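You operate a simulated robot arm through the tools that you are given. There is no shell and no other tool. Be economical: measure what you need, move in short steps, check, and stop when the job is done.

Carry out the task below with a simulated two-armed robot. There is one attempt and no reset: what you move stays moved.

Task
Set the striker stop to the 5.0 mm gauge plate and lock it.
Fine: free the lever, draw the stop back, stand the plate at the anvil, push the stop up to it; the plate goes back in its holder; the tester stays locked off, air shut. Set down upright: what you pick out.

It is judged by the outcome, as a careful person would: the job done as asked, and still so three seconds after it is handed in. It fails if anything else is knocked over, pushed out of place, dropped, spilled or broken.

Robot
Two 7-joint arms with two-finger parallel grippers on one trunk, on a base that drives. Base frame: it is fixed to the floor where the robot stands at the start and does not move with it; the origin is under the middle of the robot, x ahead of it, y to its left, z up; the surface under the hand at the start is at about z = 450. Lengths are in mm, angles in rad, forces in N, time in s.
The left shoulder is at the start at [70, 177, 825], the right one opposite. With the tool pointing down near the work surface each hand reaches from about 240 to 720 mm from the robot's upright axis, wherever it stands, measured 20 degrees to its own side. Places, roughly: cold tester main switch [1000, 100, 700]; gap at the anvil [500, -200, 400]; stop lock lever [400, -100, 400]; striker stop [500, -200, 500]; tester air valve [1000, 100, 600]. Payload 3.43 kg a hand.
Tool frame (each hand has its own): the origin (TCP) lies between the finger pads and is the grasp point; the fingertips stand 30 mm ahead of it; z points along the fingers, y is the line along which they close. Largest opening 94 mm; finger width 28, thickness 10; the body of the gripper, 50 by 96 mm, starts 55 mm behind the TCP.
Orientation is that of the tool frame in the base frame, as [roll, pitch, yaw] about the fixed x, y, z axes, in that order (R = Rz(yaw) Ry(pitch) Rx(roll)). With the fingers straight down and closing along the base's y, the tool's x points along the base's -x, its y along +y and its z along -z.

Tools
- The arms move only by the tool servo_tool. It takes "left_steps", "right_steps" or both (then of equal length, played together; a hand with none holds still); each is a list that holds one entry, the list of rows, each a list of 7 numbers: the gripper command, from -1 (fully open) to 1 (shut), values between in proportion, then the shift along the tool's x, y, z in mm, then the turn, a rotation vector about the tool's x, y, z in degrees. In form: [[[gripper, dx, dy, dz, ax, ay, az], ...]]. A call has 1 to 10 rows; each row shifts and turns the commanded pose from where the row before left it, along the tool's axes as they then stand. A row lasts 0.2 s, in which the tool goes at most 50 mm and 0.15 rad; a call with a longer step from one row to the next is refused whole, and so is a gripper value outside its range. A pose out of reach is approached as far as the arm can. The call stops where the force on the tool passes 40 N (or 10 N more than at its start, if that is more) or the arm is blocked; 0.2 s more then pass. The fingers move at their own pace (about 153 mm/s each) and stop on an object; they squeeze with about 37 N. The grip force told is the motor's: it shows also when the fingers shut on nothing. Time passes only in rows, and 0.2 s behind the last, so rows that do not move let the fingers close. The reply holds the time, the measured pose of the TCP, the force on the tool along the base axes, the opening and the grip force, in the units named above and with some noise, with the torque about the TCP (base axes, N m) and any sound that the robot's microphone picked up, and new pictures: "show" is both (left out), scene, wrist or none (wrist: the cameras of the hands that moved).
- Cameras (640 x 400 px; columns grow to the right, rows downward): "scene" is now at [119.8, -12.6, 1115.8]; the picture's right is [-0.18, -0.98, -0.00], its down [-0.79, 0.15, -0.59] and it looks along [0.58, -0.11, -0.81] (base axes); focal length 256 px, centre (320, 200). "left" rides on the left gripper at [76, -14, -102] in its tool frame; the picture's right is [0.18, 0.98, 0.00], its down [-0.75, 0.14, -0.64] and it looks along [-0.63, 0.12, 0.77] (tool axes); focal length 243 px, centre (320, 200). "right" rides on the right gripper at [76, 14, -103] in its tool frame; the picture's right is [-0.18, 0.98, 0.00], its down [-0.75, -0.14, -0.64] and it looks along [-0.63, -0.12, 0.77] (tool axes); focal length 243 px, centre (320, 200). There is no depth. A picture from a camera that has moved, and an enlarged one, comes with that camera's place and axes in the base frame and with its lens.
- lift_body(by): slides the trunk up (or, below 0, down) by that many mm; the arms and the scene camera ride with it, the base frame stays. It gives what a move gives, with no picture.
- drive_base(legs): drives the robot by 1 to 6 legs, each [ahead, turn to the left] in mm and rad, along the robot's own axes; the way and the turn of a leg run together, so that a leg with both is an arc; at most 1500 mm and 3.142 rad a leg. The arms and the cameras ride along, it lands a little off, and it stops where it bumps. It gives what a move gives, and a new picture of the scene camera.
- aim_head(pan, tilt): turns the head with the scene camera to pan (to the left, within 1.501 rad either way) and tilt (down, from -0.506 to 1.204), counted from straight ahead of the robot. It gives what a move gives, and a new picture of the scene camera.
- close_up(camera, box): a new picture of the part [left, top, right, bottom] of that camera's present view, enlarged. The clock stands still meanwhile.
- close_job(): hands the job in; it is judged then, once.

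Go step by step. Nothing tells you exact positions but the pictures and the camera data: compare them with the known pose of the tool, close in by small moves and look again before you grip or let go. The budget is 120 turns and 260 pictures, counting those below and the enlarged ones. Unless the task says otherwise, let go and move clear before handing in, and close with one line.

The tools are called after "Call:" as name(argument=value, ...) on one line, values as JSON. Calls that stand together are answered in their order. servo_tool: Moves the arms, as the interface text tells. Its arguments: {"type":"object","properties":{"left_steps":{"type":"array","items":{"type":"array","items":{"type":"array","items":{"type":"number"}}}},"right_steps":{"type":"array","items":{"type":"array","items":{"type":"array","items":{"type":"number"}}}},"show":{"type":"string","enum":["both","scene","wrist","none"]}},"required":[]} The other tools are called the same way: lift_body (by) slides the trunk up or down; drive_base (legs) drives the base; aim_head (pan, tilt) turns the head that bears the scene camera; close_up (camera, box) takes an enlarged picture of a part of a camera's view; close_job () hands the job in.

At the start:

```text
time: 0.0
left_position: [565.7, 104.3, 726.9]
left_tcp_rot: [-3.139, 0.0, -3.141]
left_wrist_force: [-0.2, -0.4, -0.4]
left_moment: [0.02, -0.02, -0.01]
left_grip_width: 94.1
left_grasp_force: 0.0
right_position: [383.2, -284.6, 788.1]
right_tcp_rot: [-3.141, 0.001, 3.141]
right_wrist_force: [0.7, 0.1, 0.0]
right_moment: [0.01, 0.02, -0.01]
right_grip_width: 94.3
right_grasp_force: 0.0
trunk travel left (down, up): [-405.0, 435.0]
robot x, y, heading: [0.7, 2.2, -0.001]
head pan, tilt: [-0.183, 0.939]
```

scene: 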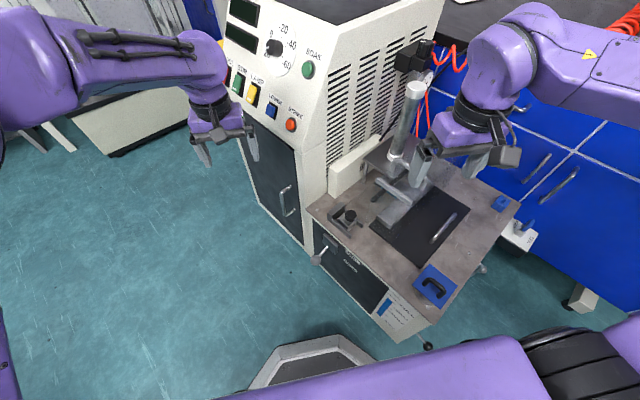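
right: 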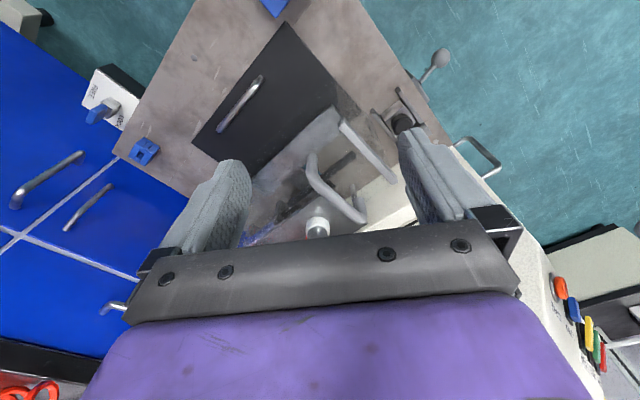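
left: 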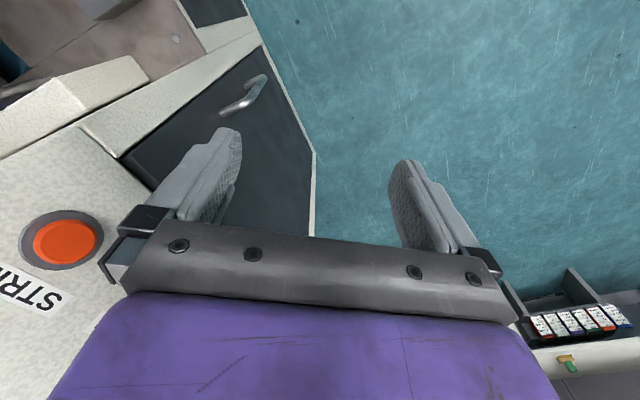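

I see the tester with a worktable holding the anvil fixture on the right; a gauge set seems to be at far left. I'll look closer at the fixture first.

Call:
close_up(camera="scene", box=[300, 60, 540, 210])

Call:
close_up(camera="scene", box=[300, 180, 540, 350])

Call:
close_up(camera="left", box=[480, 260, 640, 400])

Call:
close_up(camera="right", box=[180, 0, 500, 250])

```text
2.67 times, centred on (420, 135) of scene
camera zoom: at [119.8, -12.6, 1115.8], right [-0.18, -0.98, 0.0], down [-0.79, 0.15, -0.59], along [0.58, -0.11, -0.81], focal length 682 px, centre (53, 373)
```

zoom: 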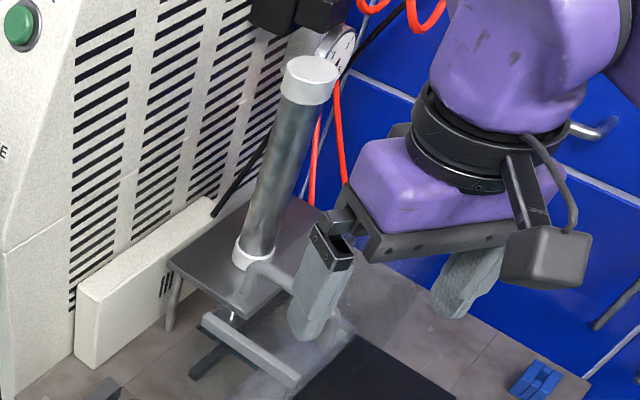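

```text
2.35 times, centred on (420, 265) of scene
camera zoom: at [119.8, -12.6, 1115.8], right [-0.18, -0.98, 0.0], down [-0.79, 0.15, -0.59], along [0.58, -0.11, -0.81], focal length 602 px, centre (85, 47)
```

zoom: 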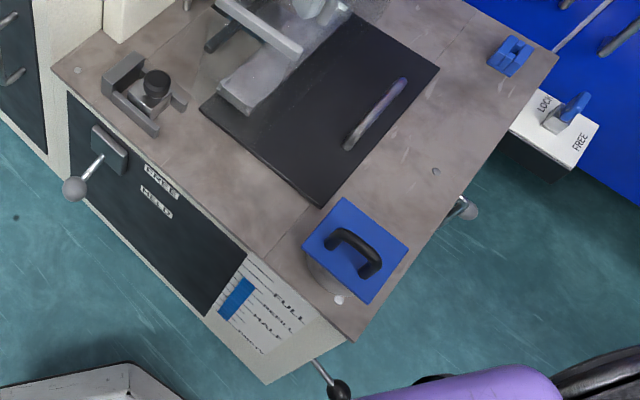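

```text
2.86 times, centred on (560, 330) of left
camera zoom: at [490.2, 90.3, 827.9], right [-0.18, 0.98, 0.0], down [0.75, 0.14, 0.64], along [0.63, 0.12, -0.77], focal length 693 px, centre (-366, -171)
```

zoom: 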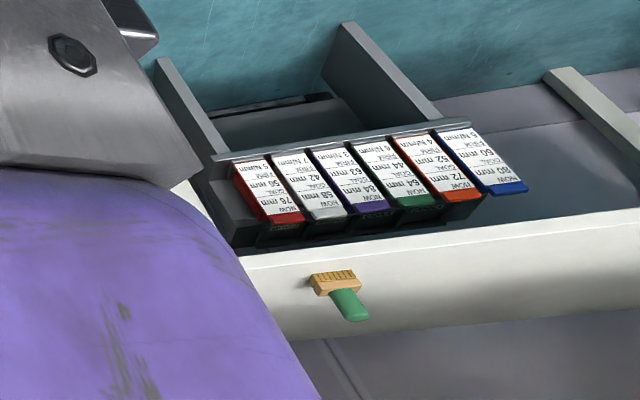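

```text
1.60 times, centred on (340, 125) of right
camera zoom: at [306.6, -269.8, 891.6], right [0.18, 0.98, 0.0], down [0.75, -0.14, 0.64], along [0.63, -0.12, -0.77], focal length 388 px, centre (288, 320)
```

zoom: 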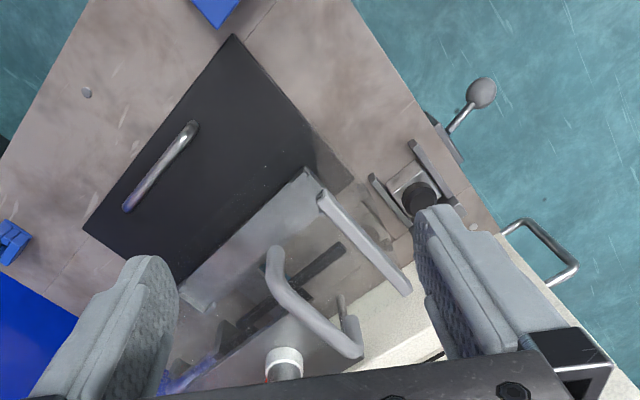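

The ball-knobbed lever (FREE/HELD) on the table's front is the stop lock, and the small steel fixture with the black knob is the stop/anvil. I need to find the gauge plate holder, so I'll look around.

Call:
aim_head(pan=0.6, tilt=0.7)

Call:
aim_head(pan=-0.9, tilt=0.6)

Call:
aim_head(pan=-0.1, tilt=0.4)

```text
time: 1.1
left_position: [566.1, 103.8, 725.7]
left_tcp_rot: [3.141, 0.0, 3.141]
left_wrist_force: [-0.4, -0.2, 0.4]
left_moment: [0.02, -0.03, 0.02]
left_grip_width: 94.1
left_grasp_force: 0.0
right_position: [383.3, -284.3, 789.2]
right_tcp_rot: [-3.141, 0.001, 3.141]
right_wrist_force: [-0.5, -0.5, 0.2]
right_moment: [-0.02, -0.02, 0.02]
right_grip_width: 94.0
right_grasp_force: 0.0
trunk travel left (down, up): [-405.0, 435.0]
robot x, y, heading: [-0.1, -2.0, -0.001]
head pan, tilt: [0.6, 0.7]
camera scene: at [117.9, 48.7, 1134.8], right [0.56, -0.83, 0.0], down [-0.53, -0.36, -0.76], along [0.63, 0.43, -0.64], focal length 256 px, centre (320, 200)
```

scene: 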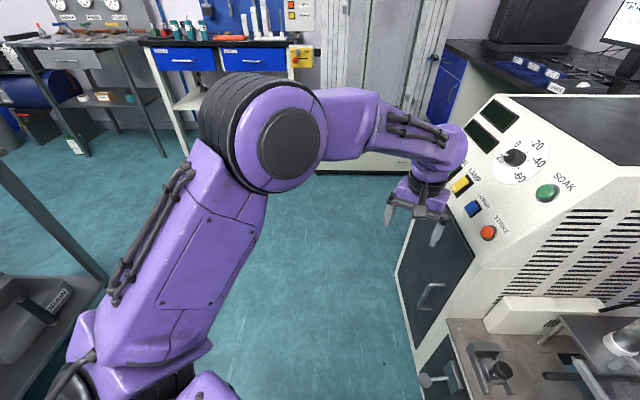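

```text
time: 2.7
left_position: [565.1, 104.0, 726.8]
left_tcp_rot: [3.141, 0.002, -3.14]
left_wrist_force: [-1.0, -0.1, -0.2]
left_moment: [0.02, -0.03, -0.02]
left_grip_width: 94.0
left_grasp_force: 0.0
right_position: [383.3, -283.9, 787.7]
right_tcp_rot: [-3.14, -0.001, -3.141]
right_wrist_force: [0.0, 0.5, 0.1]
right_moment: [0.0, 0.02, 0.0]
right_grip_width: 94.0
right_grasp_force: 0.0
trunk travel left (down, up): [-405.0, 435.0]
robot x, y, heading: [-0.3, 0.3, 0.001]
head pan, tilt: [-0.901, 0.6]
camera scene: at [102.7, -68.5, 1143.4], right [-0.78, -0.62, 0.0], down [-0.35, 0.44, -0.82], along [0.51, -0.65, -0.57], focal length 256 px, centre (320, 200)
```

scene: 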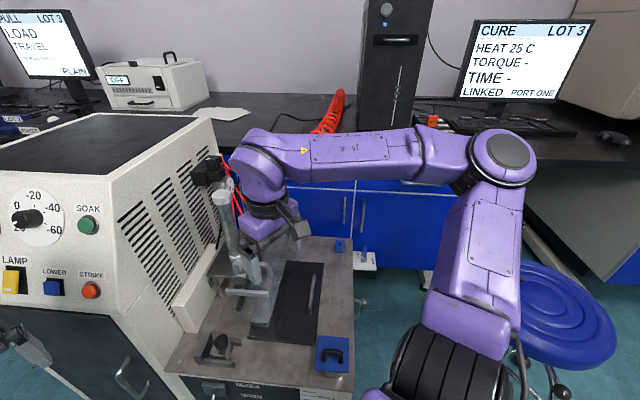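

```text
time: 3.9
left_position: [566.0, 104.9, 726.2]
left_tcp_rot: [-3.141, 0.001, 3.141]
left_wrist_force: [-1.2, 0.1, 0.5]
left_moment: [-0.04, 0.0, 0.04]
left_grip_width: 93.8
left_grasp_force: 0.1
right_position: [384.8, -284.1, 788.8]
right_tcp_rot: [-3.14, 0.0, -3.141]
right_wrist_force: [-0.1, 0.4, 0.4]
right_moment: [0.03, -0.03, -0.03]
right_grip_width: 94.2
right_grasp_force: 0.0
trunk travel left (down, up): [-405.0, 435.0]
robot x, y, heading: [0.2, -0.6, -0.001]
head pan, tilt: [-0.099, 0.4]
camera scene: at [139.9, -8.6, 1161.6], right [-0.1, -0.99, 0.0], down [-0.39, 0.04, -0.92], along [0.92, -0.09, -0.39], focal length 256 px, centre (320, 200)
```

scene: 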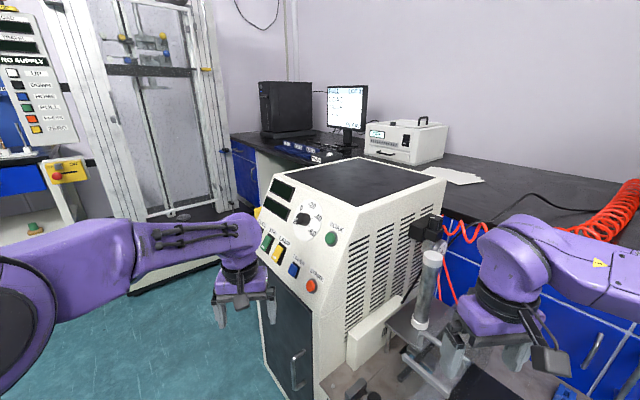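

Call:
close_up(camera="scene", box=[220, 80, 480, 240])

Call:
close_up(camera="scene", box=[340, 200, 640, 400])

Call:
aim_head(pan=-0.5, tilt=0.95)

```text
2.46 times, centred on (350, 160) of scene
camera zoom: at [139.9, -8.6, 1161.6], right [-0.1, -0.99, 0.0], down [-0.39, 0.04, -0.92], along [0.92, -0.09, -0.39], focal length 630 px, centre (246, 298)
```

zoom: 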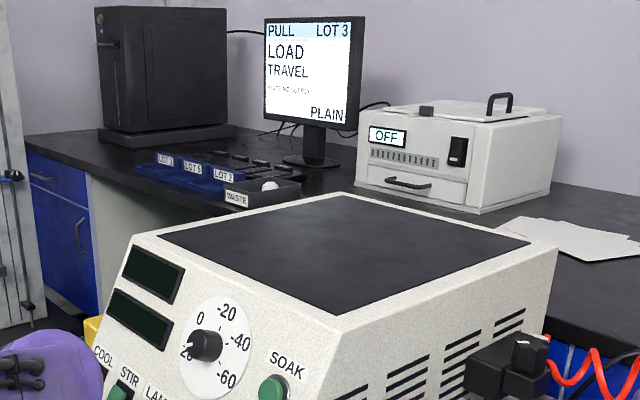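

```text
2.00 times, centred on (490, 300) of scene
camera zoom: at [139.9, -8.6, 1161.6], right [-0.1, -0.99, 0.0], down [-0.39, 0.04, -0.92], along [0.92, -0.09, -0.39], focal length 512 px, centre (-20, 0)
```

zoom: 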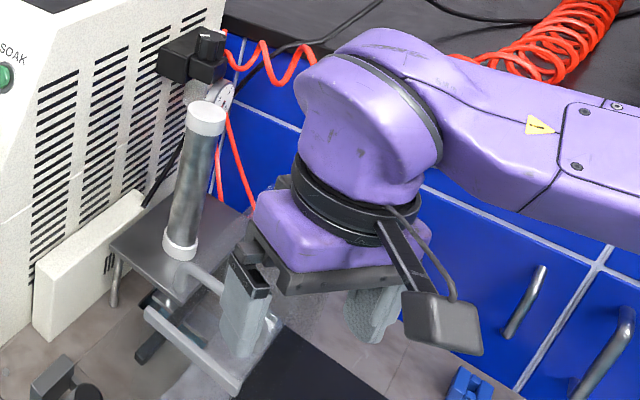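

```text
time: 4.8
left_position: [565.7, 104.3, 725.2]
left_tcp_rot: [-3.141, -0.002, 3.142]
left_wrist_force: [0.5, 1.0, -0.5]
left_moment: [0.01, 0.0, 0.01]
left_grip_width: 94.1
left_grasp_force: 0.1
right_position: [383.6, -285.1, 788.3]
right_tcp_rot: [3.142, 0.002, -3.141]
right_wrist_force: [-0.6, -0.2, 0.0]
right_moment: [0.02, -0.05, 0.01]
right_grip_width: 94.2
right_grasp_force: 0.0
trunk travel left (down, up): [-405.0, 435.0]
robot x, y, heading: [-0.1, 1.7, 0.0]
head pan, tilt: [-0.499, 0.949]
camera scene: at [111.7, -34.1, 1115.1], right [-0.48, -0.88, 0.0], down [-0.71, 0.39, -0.58], along [0.51, -0.28, -0.81], focal length 256 px, centre (320, 200)
```

scene: 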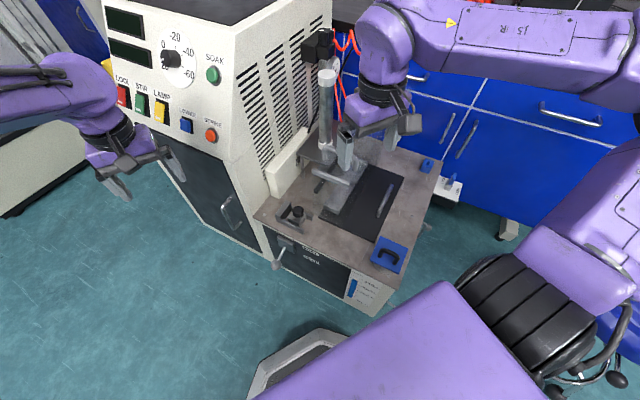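

Call:
close_up(camera="scene", box=[240, 130, 480, 280])

Call:
close_up(camera="scene", box=[390, 140, 470, 190])

Call:
close_up(camera="scene", box=[250, 190, 350, 260])

Call:
close_up(camera="right", box=[60, 60, 180, 180])

```text
2.67 times, centred on (360, 205) of scene
camera zoom: at [111.7, -34.1, 1115.1], right [-0.48, -0.88, 0.0], down [-0.71, 0.39, -0.58], along [0.51, -0.28, -0.81], focal length 682 px, centre (213, 187)
```

zoom: 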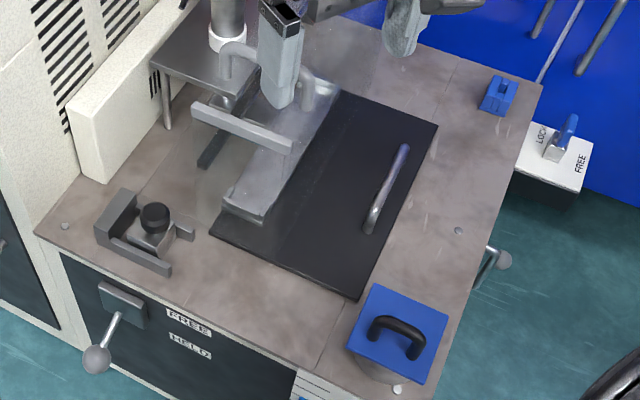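

```text
8.00 times, centred on (430, 165) of scene
camera zoom: at [111.7, -34.1, 1115.1], right [-0.48, -0.88, 0.0], down [-0.71, 0.39, -0.58], along [0.51, -0.28, -0.81], focal length 2046 px, centre (-560, 480)
```

zoom: 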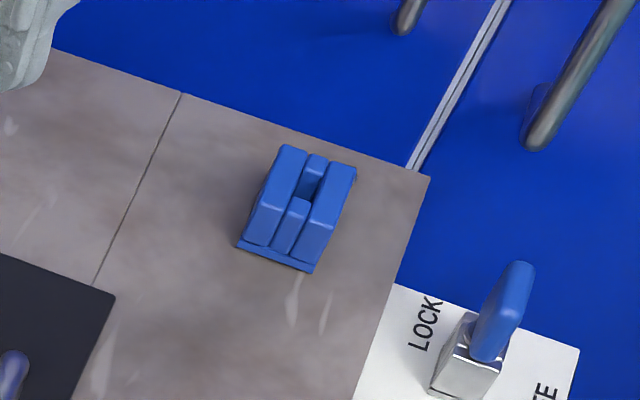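

```text
5.71 times, centred on (300, 225) of scene
camera zoom: at [111.7, -34.1, 1115.1], right [-0.48, -0.88, 0.0], down [-0.71, 0.39, -0.58], along [0.51, -0.28, -0.81], focal length 1462 px, centre (434, 57)
```

zoom: 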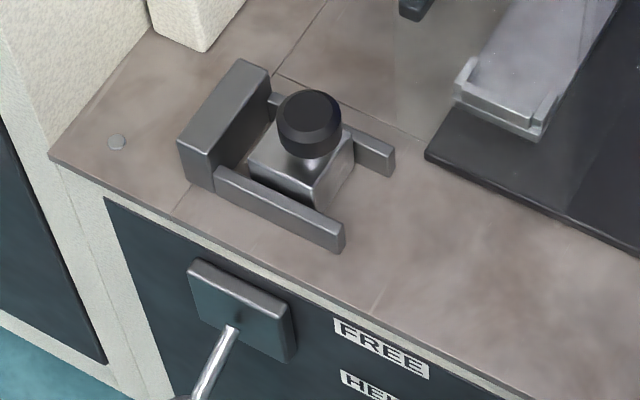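

```text
3.33 times, centred on (120, 120) of right
camera zoom: at [306.7, -269.8, 891.6], right [0.18, 0.98, 0.0], down [0.75, -0.14, 0.64], along [0.63, -0.12, -0.77], focal length 809 px, centre (987, 467)
```

zoom: 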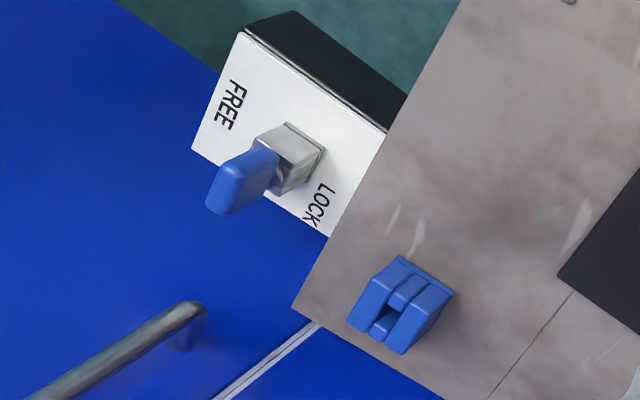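

The small blue block at the table's right rear looks like the plate holder; the stop fixture sits at the front-left with its rails along the front edge. Both are a bit far away, so I'll raise the trunk, then turn to face the table's front.

Call:
lift_body(by=300)

Call:
aim_head(pan=-0.7, tilt=1.1)

```text
time: 7.8
left_position: [565.8, 104.0, 1026.5]
left_tcp_rot: [-3.14, 0.0, 3.141]
left_wrist_force: [-1.0, 0.5, -0.7]
left_moment: [0.01, 0.03, 0.02]
left_grip_width: 94.1
left_grasp_force: 0.1
right_position: [384.4, -283.9, 1088.7]
right_tcp_rot: [3.141, -0.001, -3.141]
right_wrist_force: [-0.5, -0.4, 0.0]
right_moment: [-0.01, 0.0, 0.01]
right_grip_width: 93.9
right_grasp_force: 0.0
trunk travel left (down, up): [-705.0, 135.0]
robot x, y, heading: [3.0, 1.9, -0.0]
head pan, tilt: [-0.499, 0.949]
```

```text
time: 8.6
left_position: [566.7, 104.6, 1025.1]
left_tcp_rot: [3.141, 0.001, -3.141]
left_wrist_force: [-0.7, 0.2, 0.4]
left_moment: [-0.03, 0.02, 0.01]
left_grip_width: 93.9
left_grasp_force: 0.0
right_position: [383.7, -284.6, 1087.6]
right_tcp_rot: [3.14, 0.001, 3.141]
right_wrist_force: [-0.9, -0.4, 0.3]
right_moment: [0.02, -0.02, -0.01]
right_grip_width: 93.8
right_grasp_force: 0.1
trunk travel left (down, up): [-705.0, 135.0]
robot x, y, heading: [-2.9, -3.4, 0.002]
head pan, tilt: [-0.7, 1.1]
camera scene: at [96.2, -39.9, 1404.8], right [-0.64, -0.77, 0.0], down [-0.68, 0.57, -0.45], along [0.35, -0.29, -0.89], focal length 256 px, centre (320, 200)
```

scene: 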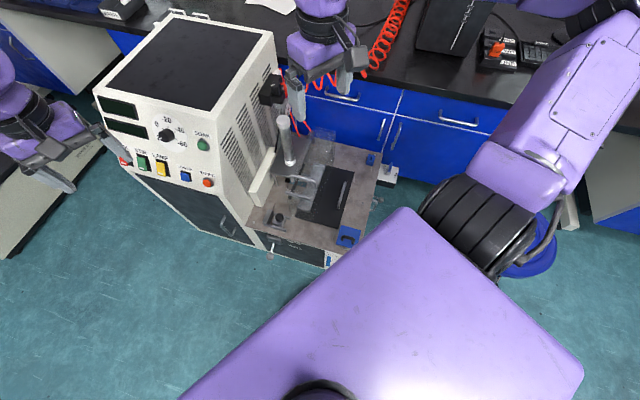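

Nothing stands in the sweep at this height, so I turn right about 52 degrees in place.

Call:
drive_base(legs=[[0, -0.9]])

Call:
aim_head(pan=0.1, tilt=1.2)

```text
time: 11.3
left_position: [432.8, -378.4, 1025.6]
left_tcp_rot: [3.141, 0.001, 2.239]
left_wrist_force: [-0.2, -0.5, -0.2]
left_moment: [-0.02, 0.01, -0.01]
left_grip_width: 94.1
left_grasp_force: 0.0
right_position: [14.8, -477.3, 1088.0]
right_tcp_rot: [3.141, 0.0, 2.239]
right_wrist_force: [-0.4, -0.1, 0.2]
right_moment: [0.0, -0.02, -0.01]
right_grip_width: 94.1
right_grasp_force: 0.1
trunk travel left (down, up): [-705.0, 135.0]
robot x, y, heading: [3.2, -3.1, -0.905]
head pan, tilt: [-0.7, 1.1]
camera scene: at [26.7, -101.6, 1404.8], right [-1.0, 0.03, 0.0], down [0.03, 0.89, -0.45], along [-0.01, -0.45, -0.89], focal length 256 px, centre (320, 200)
```

scene: 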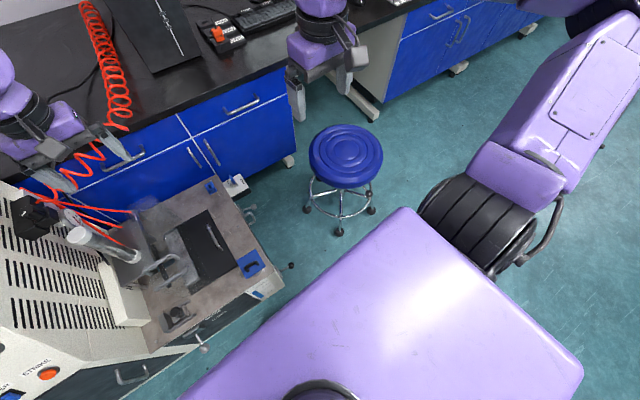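

```text
time: 12.4
left_position: [432.9, -378.5, 1027.0]
left_tcp_rot: [3.141, 0.0, 2.24]
left_wrist_force: [0.2, 0.8, -0.4]
left_moment: [0.01, 0.04, -0.01]
left_grip_width: 94.0
left_grasp_force: 0.0
right_position: [13.7, -477.1, 1088.0]
right_tcp_rot: [-3.141, -0.001, 2.241]
right_wrist_force: [0.2, -1.2, -0.1]
right_moment: [-0.02, -0.01, 0.0]
right_grip_width: 93.8
right_grasp_force: 0.1
trunk travel left (down, up): [-705.0, 135.0]
robot x, y, heading: [-0.9, -0.4, -0.899]
head pan, tilt: [0.099, 1.201]
camera scene: at [67.4, -78.9, 1398.8], right [-0.72, -0.69, 0.0], down [-0.65, 0.67, -0.36], along [0.25, -0.26, -0.93], focal length 256 px, centre (320, 200)
```

scene: 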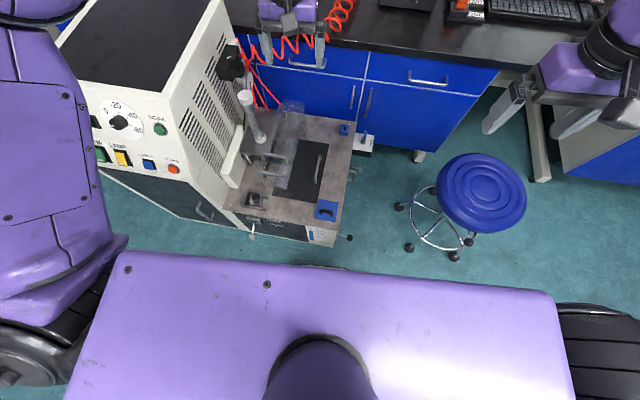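

The table now lies ahead. I'll zoom in to measure its edges and see the fixture from above.

Call:
close_up(camera="scene", box=[210, 90, 390, 260])

Call:
close_up(camera="scene", box=[215, 180, 285, 245])

Call:
close_up(camera="scene", box=[325, 115, 385, 165])

```text
2.35 times, centred on (300, 175) of scene
camera zoom: at [67.4, -78.9, 1398.8], right [-0.72, -0.69, 0.0], down [-0.65, 0.67, -0.36], along [0.25, -0.26, -0.93], focal length 602 px, centre (367, 259)
```

zoom: 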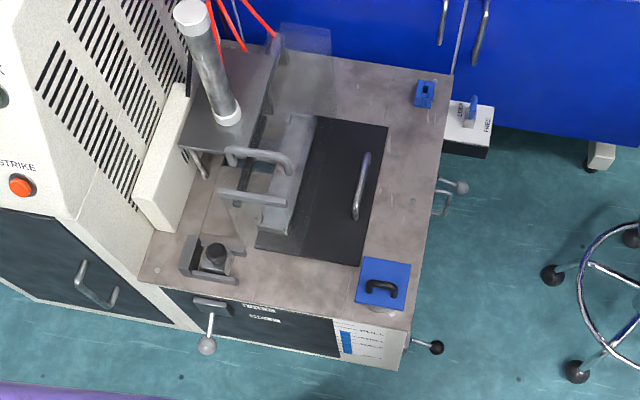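

```text
6.15 times, centred on (250, 212) of scene
camera zoom: at [67.4, -78.9, 1398.8], right [-0.72, -0.69, 0.0], down [-0.65, 0.67, -0.36], along [0.25, -0.26, -0.93], focal length 1574 px, centre (751, 123)
```

zoom: 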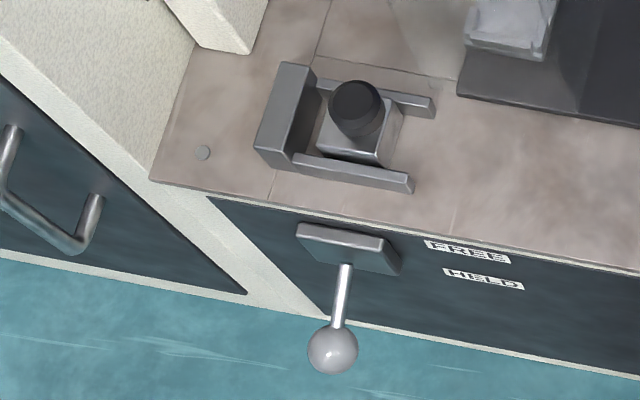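

```text
8.00 times, centred on (355, 140) of scene
camera zoom: at [67.4, -78.9, 1398.8], right [-0.72, -0.69, 0.0], down [-0.65, 0.67, -0.36], along [0.25, -0.26, -0.93], focal length 2046 px, centre (40, 680)
```

zoom: 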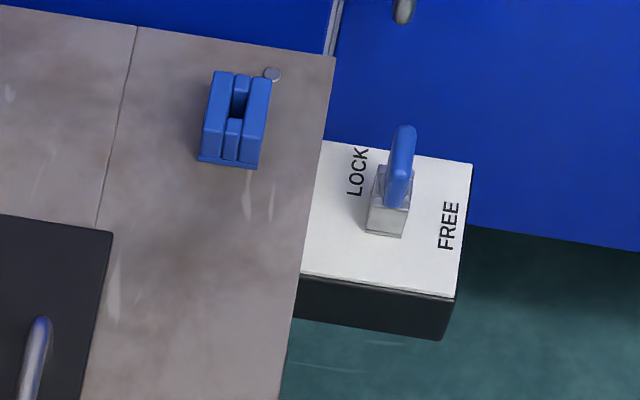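

The blue block has a slot (or several plates); I need a closer look. I'll move the right hand nearer it while moving the left hand aside.

Call:
servo_tool(right_steps=[[[0, -18, 25, 32, 0, 0, 0], [0, -18, 25, 32, 0, 0, 0], [0, -18, 25, 32, 0, 0, 0], [0, -18, 25, 32, 0, 0, 0], [0, -18, 25, 32, 0, 0, 0], [0, -18, 25, 32, 0, 0, 0], [0, -18, 25, 32, 0, 0, 0], [0, -18, 25, 32, 0, 0, 0], [0, -18, 25, 32, 0, 0, 0]]], left_steps=[[[0, 0, 22, 0, 0, 0, 0], [0, 0, 22, 0, 0, 0, 0], [0, 0, 22, 0, 0, 0, 0], [0, 0, 22, 0, 0, 0, 0], [0, 0, 22, 0, 0, 0, 0], [0, 0, 22, 0, 0, 0, 0], [0, 0, 22, 0, 0, 0, 0], [0, 0, 22, 0, 0, 0, 0], [0, 0, 0, 0, 0, 0, 0]]], show="wrist")

```text
time: 14.4
left_position: [571.4, -267.9, 1025.4]
left_tcp_rot: [3.141, -0.002, 2.239]
left_wrist_force: [0.2, 0.2, 0.3]
left_moment: [0.0, 0.03, 0.0]
left_grip_width: 47.0
left_grasp_force: 0.1
right_position: [293.1, -465.9, 800.9]
right_tcp_rot: [-3.141, 0.001, 2.239]
right_wrist_force: [0.7, -0.2, -0.2]
right_moment: [-0.02, 0.03, -0.01]
right_grip_width: 46.9
right_grasp_force: 0.0
trunk travel left (down, up): [-705.0, 135.0]
robot x, y, heading: [1.5, 3.4, -0.899]
head pan, tilt: [0.099, 1.201]
camera right: at [256.4, -397.0, 903.4], right [0.89, 0.46, 0.0], down [0.36, -0.68, 0.64], along [0.3, -0.57, -0.77], focal length 243 px, centre (320, 200)
camera left: at [514.2, -219.0, 1127.1], right [0.66, 0.75, 0.0], down [0.58, -0.5, 0.64], along [0.48, -0.42, -0.77], focal length 243 px, centre (320, 200)
```

right: 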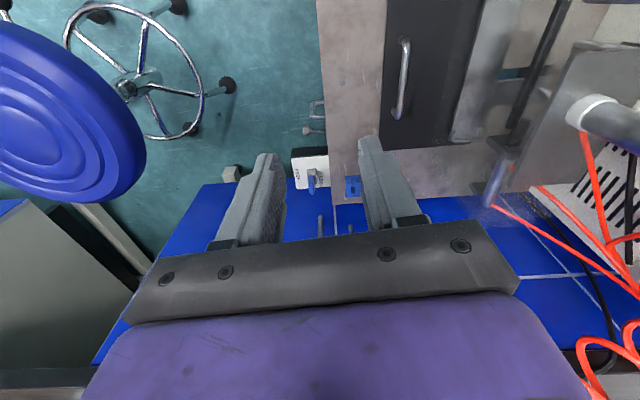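
left: 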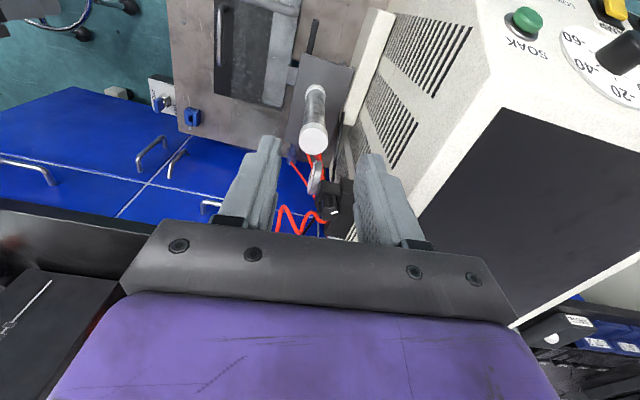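

Call:
close_up(camera="right", box=[335, 165, 375, 205])

Call:
close_up(camera="left", box=[160, 90, 230, 140])

```text
10.00 times, centred on (355, 185) of right
camera zoom: at [256.4, -397.0, 903.4], right [0.89, 0.46, 0.0], down [0.36, -0.68, 0.64], along [0.3, -0.57, -0.77], focal length 2426 px, centre (-30, 350)
```

zoom: 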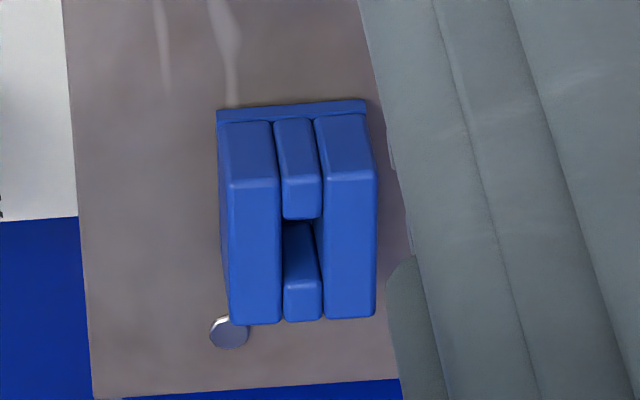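

```text
8.00 times, centred on (195, 115) of left
camera zoom: at [514.2, -219.0, 1127.1], right [0.66, 0.75, 0.0], down [0.58, -0.5, 0.64], along [0.48, -0.42, -0.77], focal length 1941 px, centre (1320, 880)
```

zoom: 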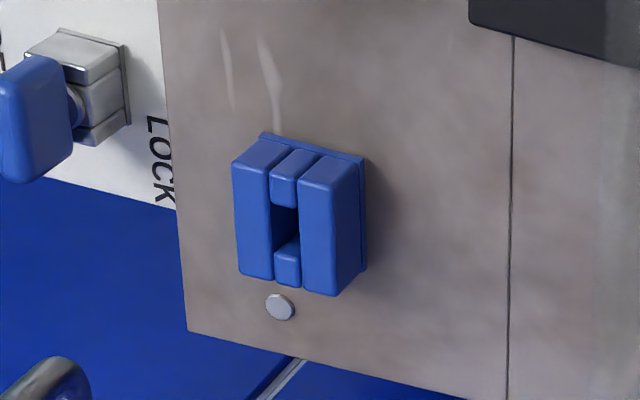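

That block is an empty slot (not obviously holding a plate). The bench beyond has labelled objects; I'll look there and around.

Call:
aim_head(pan=-0.2, tilt=0.65)

Call:
close_up(camera="scene", box=[60, 0, 380, 200])

Call:
close_up(camera="scene", box=[320, 0, 640, 200])

```text
time: 15.4
left_position: [570.7, -269.6, 1025.6]
left_tcp_rot: [-3.14, 0.001, 2.239]
left_wrist_force: [-0.7, -0.1, -0.3]
left_moment: [0.02, 0.04, 0.04]
left_grip_width: 46.9
left_grasp_force: 0.1
right_position: [290.9, -465.9, 800.6]
right_tcp_rot: [3.14, 0.0, 2.241]
right_wrist_force: [-0.6, -0.4, 0.8]
right_moment: [0.01, -0.04, 0.01]
right_grip_width: 47.1
right_grasp_force: 0.0
trunk travel left (down, up): [-705.0, 135.0]
robot x, y, heading: [0.6, -2.0, -0.902]
head pan, tilt: [-0.201, 0.649]
camera scene: at [68.3, -115.9, 1439.1], right [-0.89, -0.45, 0.0], down [-0.27, 0.54, -0.8], along [0.36, -0.71, -0.61], focal length 256 px, centre (320, 200)
```

scene: 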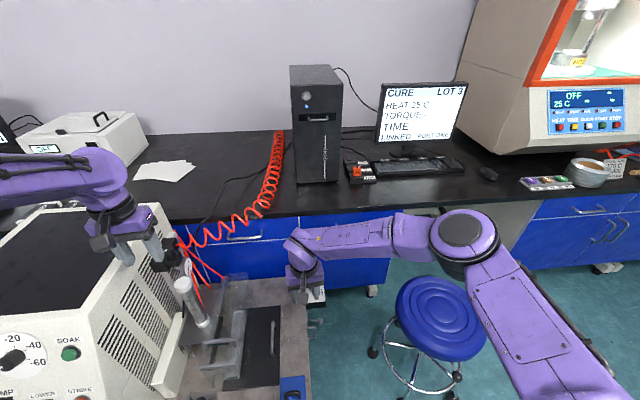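

```text
2.00 times, centred on (220, 100) of scene
camera zoom: at [68.3, -115.9, 1439.1], right [-0.89, -0.45, 0.0], down [-0.27, 0.54, -0.8], along [0.36, -0.71, -0.61], focal length 512 px, centre (520, 400)
```

zoom: 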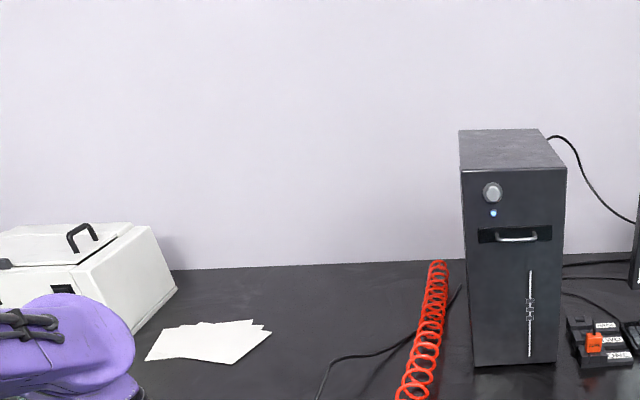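

```text
2.00 times, centred on (480, 100) of scene
camera zoom: at [68.3, -115.9, 1439.1], right [-0.89, -0.45, 0.0], down [-0.27, 0.54, -0.8], along [0.36, -0.71, -0.61], focal length 512 px, centre (0, 400)
```

zoom: 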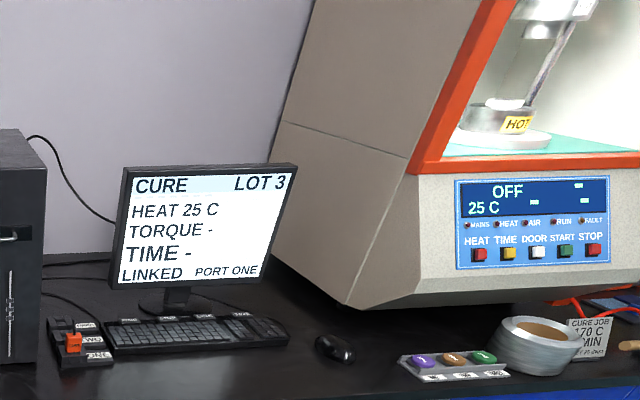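

Call:
close_up(camera="scene", box=[330, 150, 390, 190])

Call:
aim_head(pan=1.0, tilt=0.65)

Call:
aim_head(pan=-1.3, tilt=0.6)

Call:
aim_head(pan=1.5, tilt=0.5)

```text
10.00 times, centred on (360, 170) of scene
camera zoom: at [68.3, -115.9, 1439.1], right [-0.89, -0.45, 0.0], down [-0.27, 0.54, -0.8], along [0.36, -0.71, -0.61], focal length 2558 px, centre (-80, 500)
```

zoom: 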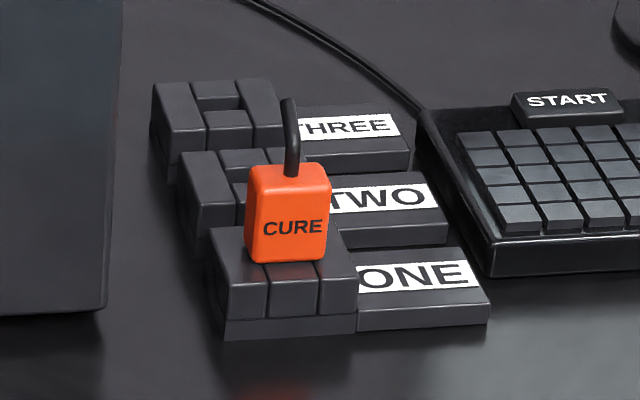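

```text
time: 16.8
left_position: [570.3, -269.5, 1025.6]
left_tcp_rot: [-3.141, 0.001, 2.239]
left_wrist_force: [-0.6, -0.3, 0.1]
left_moment: [0.0, -0.04, 0.02]
left_grip_width: 46.8
left_grasp_force: 0.0
right_position: [293.4, -466.5, 801.2]
right_tcp_rot: [-3.141, 0.0, 2.24]
right_wrist_force: [0.6, 0.2, 1.1]
right_moment: [0.02, 0.04, 0.0]
right_grip_width: 46.8
right_grasp_force: 0.1
trunk travel left (down, up): [-705.0, 135.0]
robot x, y, heading: [-2.6, -0.2, -0.901]
head pan, tilt: [1.0, 0.649]
camera scene: at [115.2, -30.1, 1439.1], right [0.1, -1.0, 0.0], down [-0.6, -0.06, -0.8], along [0.79, 0.08, -0.6], focal length 256 px, centre (320, 200)
```

scene: 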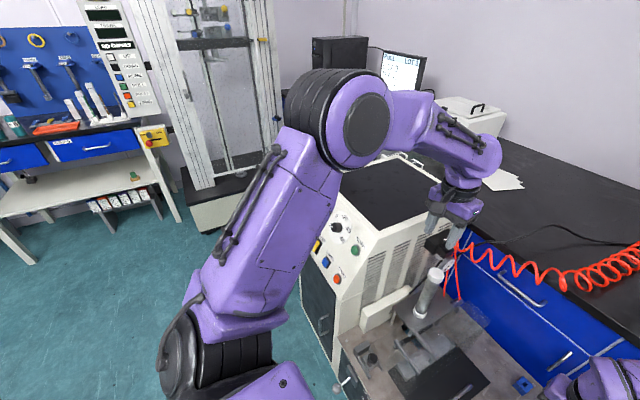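

```text
time: 18.9
left_position: [571.2, -269.6, 1025.0]
left_tcp_rot: [-3.141, 0.0, 2.24]
left_wrist_force: [-0.3, 0.3, 0.3]
left_moment: [0.02, -0.02, 0.01]
left_grip_width: 47.1
left_grasp_force: 0.0
right_position: [292.5, -465.7, 802.2]
right_tcp_rot: [-3.142, 0.0, 2.239]
right_wrist_force: [-0.3, -0.1, 0.4]
right_moment: [0.0, 0.0, 0.05]
right_grip_width: 46.9
right_grasp_force: 0.1
trunk travel left (down, up): [-705.0, 135.0]
robot x, y, heading: [-1.9, -2.5, -0.904]
head pan, tilt: [-1.3, 0.6]
camera scene: at [-23.3, -109.9, 1443.4], right [-0.81, 0.59, 0.0], down [0.33, 0.46, -0.83], along [-0.49, -0.67, -0.56], focal length 256 px, centre (320, 200)
```

scene: 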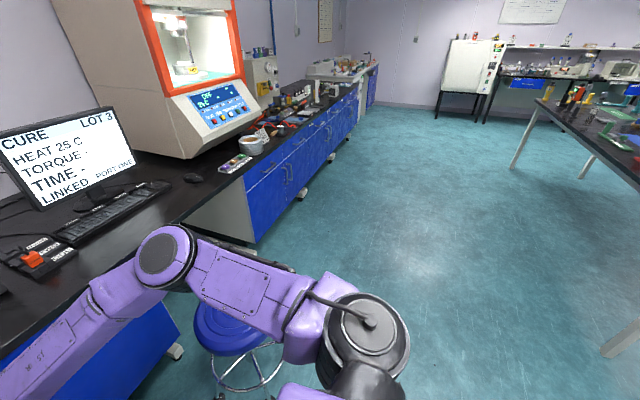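

```text
time: 21.4
left_position: [571.8, -270.3, 1026.0]
left_tcp_rot: [3.141, 0.0, 2.238]
left_wrist_force: [0.5, 0.2, 0.5]
left_moment: [-0.01, -0.03, -0.01]
left_grip_width: 47.0
left_grasp_force: 0.1
right_position: [291.8, -465.6, 801.3]
right_tcp_rot: [-3.139, -0.001, 2.24]
right_wrist_force: [0.6, 0.3, 0.0]
right_moment: [0.01, 0.0, -0.01]
right_grip_width: 47.2
right_grasp_force: 0.0
trunk travel left (down, up): [-705.0, 135.0]
robot x, y, heading: [1.0, 1.8, -0.902]
head pan, tilt: [1.499, 0.499]
camera scene: at [104.1, 12.7, 1452.5], right [0.56, -0.83, 0.0], down [-0.4, -0.27, -0.88], along [0.73, 0.49, -0.48], focal length 256 px, centre (320, 200)
```

scene: 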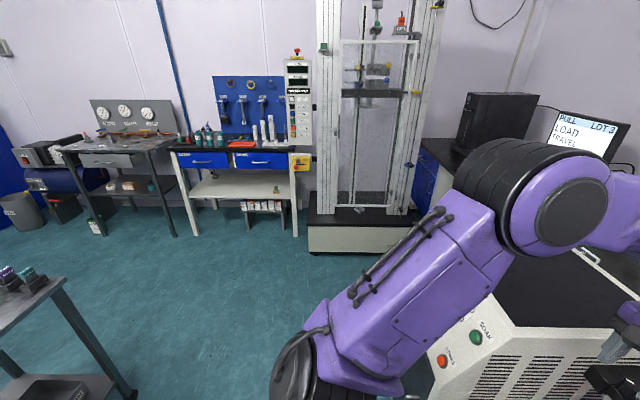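

Call:
close_up(camera="left", box=[160, 0, 400, 150])

Call:
close_up(camera="right", box=[440, 0, 640, 150])

Call:
close_up(camera="scene", box=[160, 70, 330, 240])

Call:
close_up(camera="scene", box=[0, 90, 200, 300])

```text
2.67 times, centred on (280, 75) of left
camera zoom: at [512.7, -218.8, 1127.7], right [0.66, 0.75, 0.0], down [0.58, -0.5, 0.64], along [0.48, -0.42, -0.77], focal length 647 px, centre (427, 533)
```

zoom: 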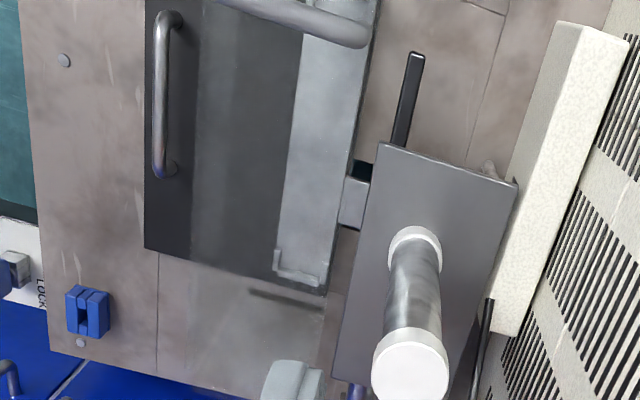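

```text
2.67 times, centred on (540, 75) of right
camera zoom: at [254.8, -396.7, 904.3], right [0.89, 0.47, 0.0], down [0.36, -0.68, 0.64], along [0.3, -0.57, -0.77], focal length 647 px, centre (-267, 533)
```

zoom: 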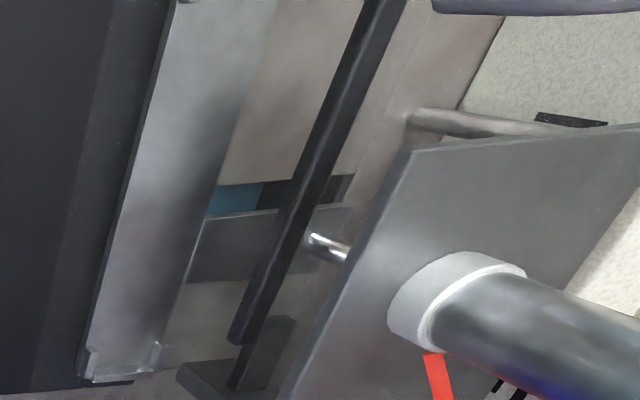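

```text
2.35 times, centred on (245, 155) of scene
camera zoom: at [104.1, 12.7, 1452.5], right [0.56, -0.83, 0.0], down [-0.4, -0.27, -0.88], along [0.73, 0.49, -0.48], focal length 602 px, centre (496, 306)
```

zoom: 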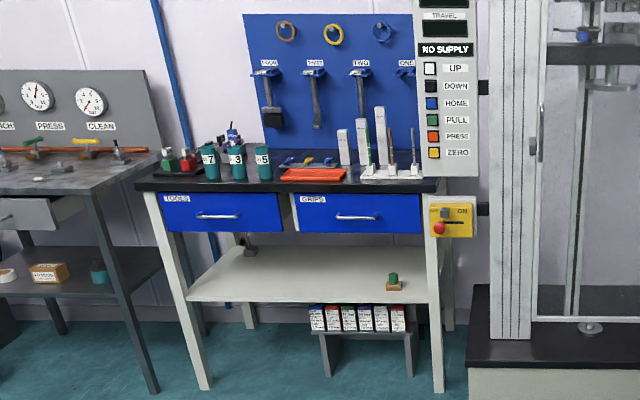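

```text
1.90 times, centred on (100, 195) of scene
camera zoom: at [104.1, 12.7, 1452.5], right [0.56, -0.83, 0.0], down [-0.4, -0.27, -0.88], along [0.73, 0.49, -0.48], focal length 487 px, centre (739, 210)
```

zoom: 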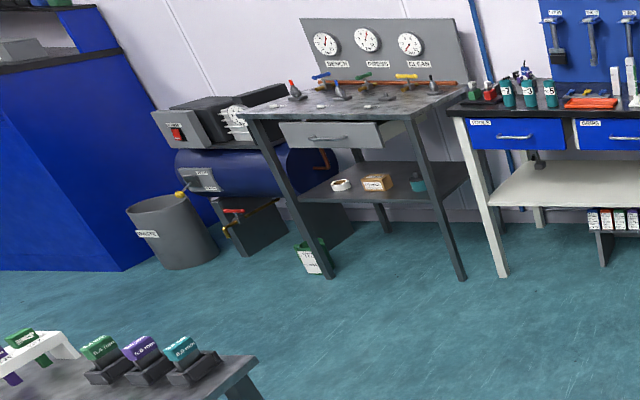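

Lower left there's a table with labelled blocks "x.x mm" in holders — the gauge plates. I'll turn to look at it.

Call:
close_up(camera="scene", box=[0, 250, 120, 330])

Call:
drive_base(legs=[[0, 1.4]])

Call:
aim_head(pan=1.4, tilt=0.8)

```text
5.00 times, centred on (60, 290) of scene
camera zoom: at [104.1, 12.7, 1452.5], right [0.56, -0.83, 0.0], down [-0.4, -0.27, -0.88], along [0.73, 0.49, -0.48], focal length 1279 px, centre (1620, -250)
```

zoom: 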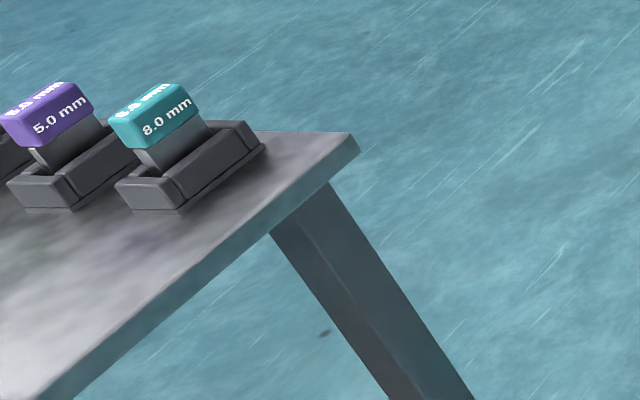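

```text
time: 25.2
left_position: [365.5, 514.0, 1025.8]
left_tcp_rot: [-3.141, 0.001, -2.648]
left_wrist_force: [-0.1, -0.3, 0.0]
left_moment: [0.0, 0.03, 0.04]
left_grip_width: 46.9
left_grasp_force: 0.2
right_position: [510.3, 207.2, 799.7]
right_tcp_rot: [-3.141, 0.0, -2.647]
right_wrist_force: [-0.6, 0.8, -0.2]
right_moment: [-0.02, 0.0, -0.01]
right_grip_width: 46.8
right_grasp_force: 0.0
trunk travel left (down, up): [-705.0, 135.0]
robot x, y, heading: [-0.6, -1.7, 0.494]
head pan, tilt: [1.499, 0.499]
camera scene: at [4.5, 107.8, 1452.5], right [0.91, 0.41, 0.0], down [0.2, -0.44, -0.88], along [-0.36, 0.8, -0.48], focal length 256 px, centre (320, 200)
```

scene: 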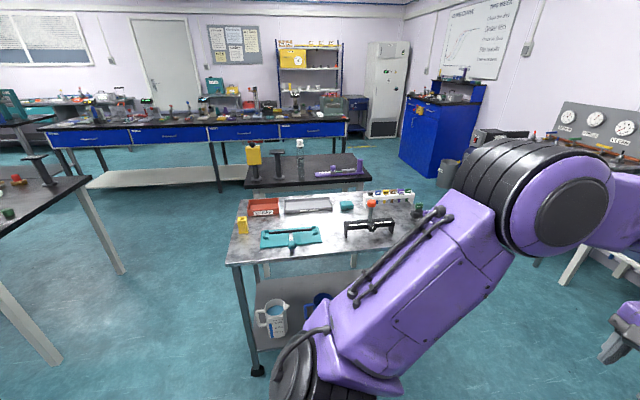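

```text
time: 26.0
left_position: [365.4, 515.1, 1026.7]
left_tcp_rot: [3.141, 0.0, -2.646]
left_wrist_force: [0.0, 0.1, -0.8]
left_moment: [0.0, 0.0, -0.01]
left_grip_width: 46.9
left_grasp_force: 0.0
right_position: [508.7, 206.2, 801.9]
right_tcp_rot: [-3.141, 0.001, -2.648]
right_wrist_force: [1.1, 0.1, -0.1]
right_moment: [0.01, -0.03, 0.02]
right_grip_width: 47.0
right_grasp_force: 0.1
trunk travel left (down, up): [-705.0, 135.0]
robot x, y, heading: [-0.6, -0.2, 0.498]
head pan, tilt: [1.4, 0.799]
camera scene: at [16.2, 101.2, 1426.6], right [0.95, 0.32, 0.0], down [0.23, -0.68, -0.7], along [-0.22, 0.66, -0.72], focal length 256 px, centre (320, 200)
```

scene: 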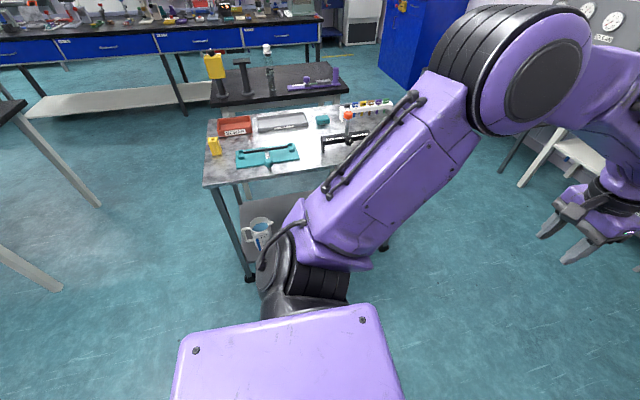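

The purple-capped 5.0 mm plate stands in a holder at the near right corner of the table to my left (about [40, 1230, 820]). I'll turn to face it.

Call:
drive_base(legs=[[0, 1.07]])

Call:
aim_head(pan=-0.05, tilt=0.6)

Call:
close_up(camera="scene", box=[160, 100, 480, 300])

```text
time: 29.1
left_position: [-277.4, 567.4, 1026.2]
left_tcp_rot: [3.141, -0.001, -1.579]
left_wrist_force: [0.1, -0.3, 0.0]
left_moment: [-0.01, -0.01, -0.03]
left_grip_width: 47.2
left_grasp_force: 0.1
right_position: [63.0, 544.9, 801.1]
right_tcp_rot: [3.141, -0.001, -1.577]
right_wrist_force: [-0.3, 0.4, -0.3]
right_moment: [0.01, 0.03, 0.01]
right_grip_width: 46.8
right_grasp_force: 0.0
trunk travel left (down, up): [-705.0, 135.0]
robot x, y, heading: [-2.1, 1.0, 1.563]
head pan, tilt: [1.4, 0.799]
camera scene: at [-81.5, 65.4, 1426.6], right [0.18, 0.98, 0.0], down [0.71, -0.13, -0.7], along [-0.69, 0.12, -0.72], focal length 256 px, centre (320, 200)
```

scene: 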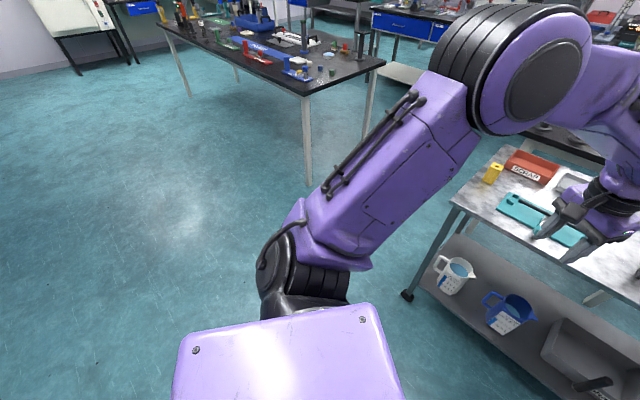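

```text
time: 30.7
left_position: [-276.2, 566.3, 1026.0]
left_tcp_rot: [3.141, 0.0, -1.576]
left_wrist_force: [0.8, -0.4, -0.3]
left_moment: [-0.02, -0.03, 0.01]
left_grip_width: 46.9
left_grasp_force: 0.1
right_position: [63.3, 546.5, 800.7]
right_tcp_rot: [-3.142, -0.001, -1.579]
right_wrist_force: [-0.6, 0.2, -0.6]
right_moment: [0.0, -0.01, 0.01]
right_grip_width: 47.1
right_grasp_force: 0.0
trunk travel left (down, up): [-705.0, 135.0]
robot x, y, heading: [-1.1, 1.0, 1.561]
head pan, tilt: [-0.051, 0.6]
camera scene: at [2.9, 139.4, 1443.4], right [1.0, -0.06, 0.0], down [-0.03, -0.56, -0.82], along [0.05, 0.82, -0.57], focal length 256 px, centre (320, 200)
```

scene: 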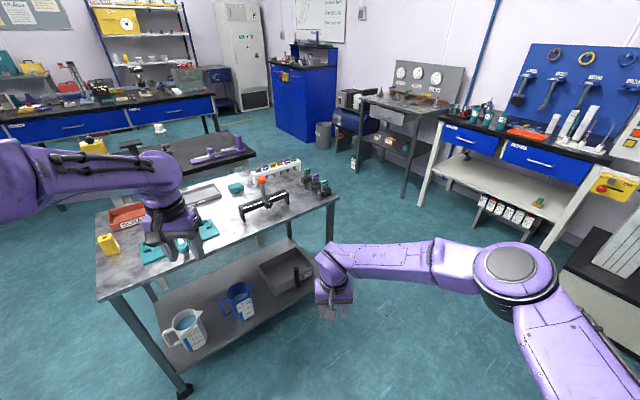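

```text
2.00 times, centred on (320, 200) of scene
camera zoom: at [2.9, 139.4, 1443.4], right [1.0, -0.06, 0.0], down [-0.03, -0.56, -0.82], along [0.05, 0.82, -0.57], focal length 512 px, centre (320, 200)
```

zoom: 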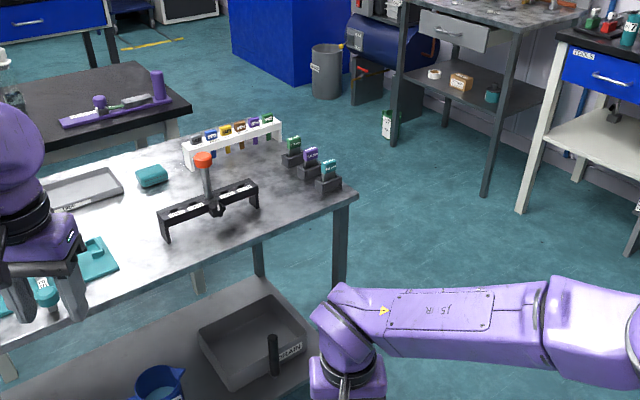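

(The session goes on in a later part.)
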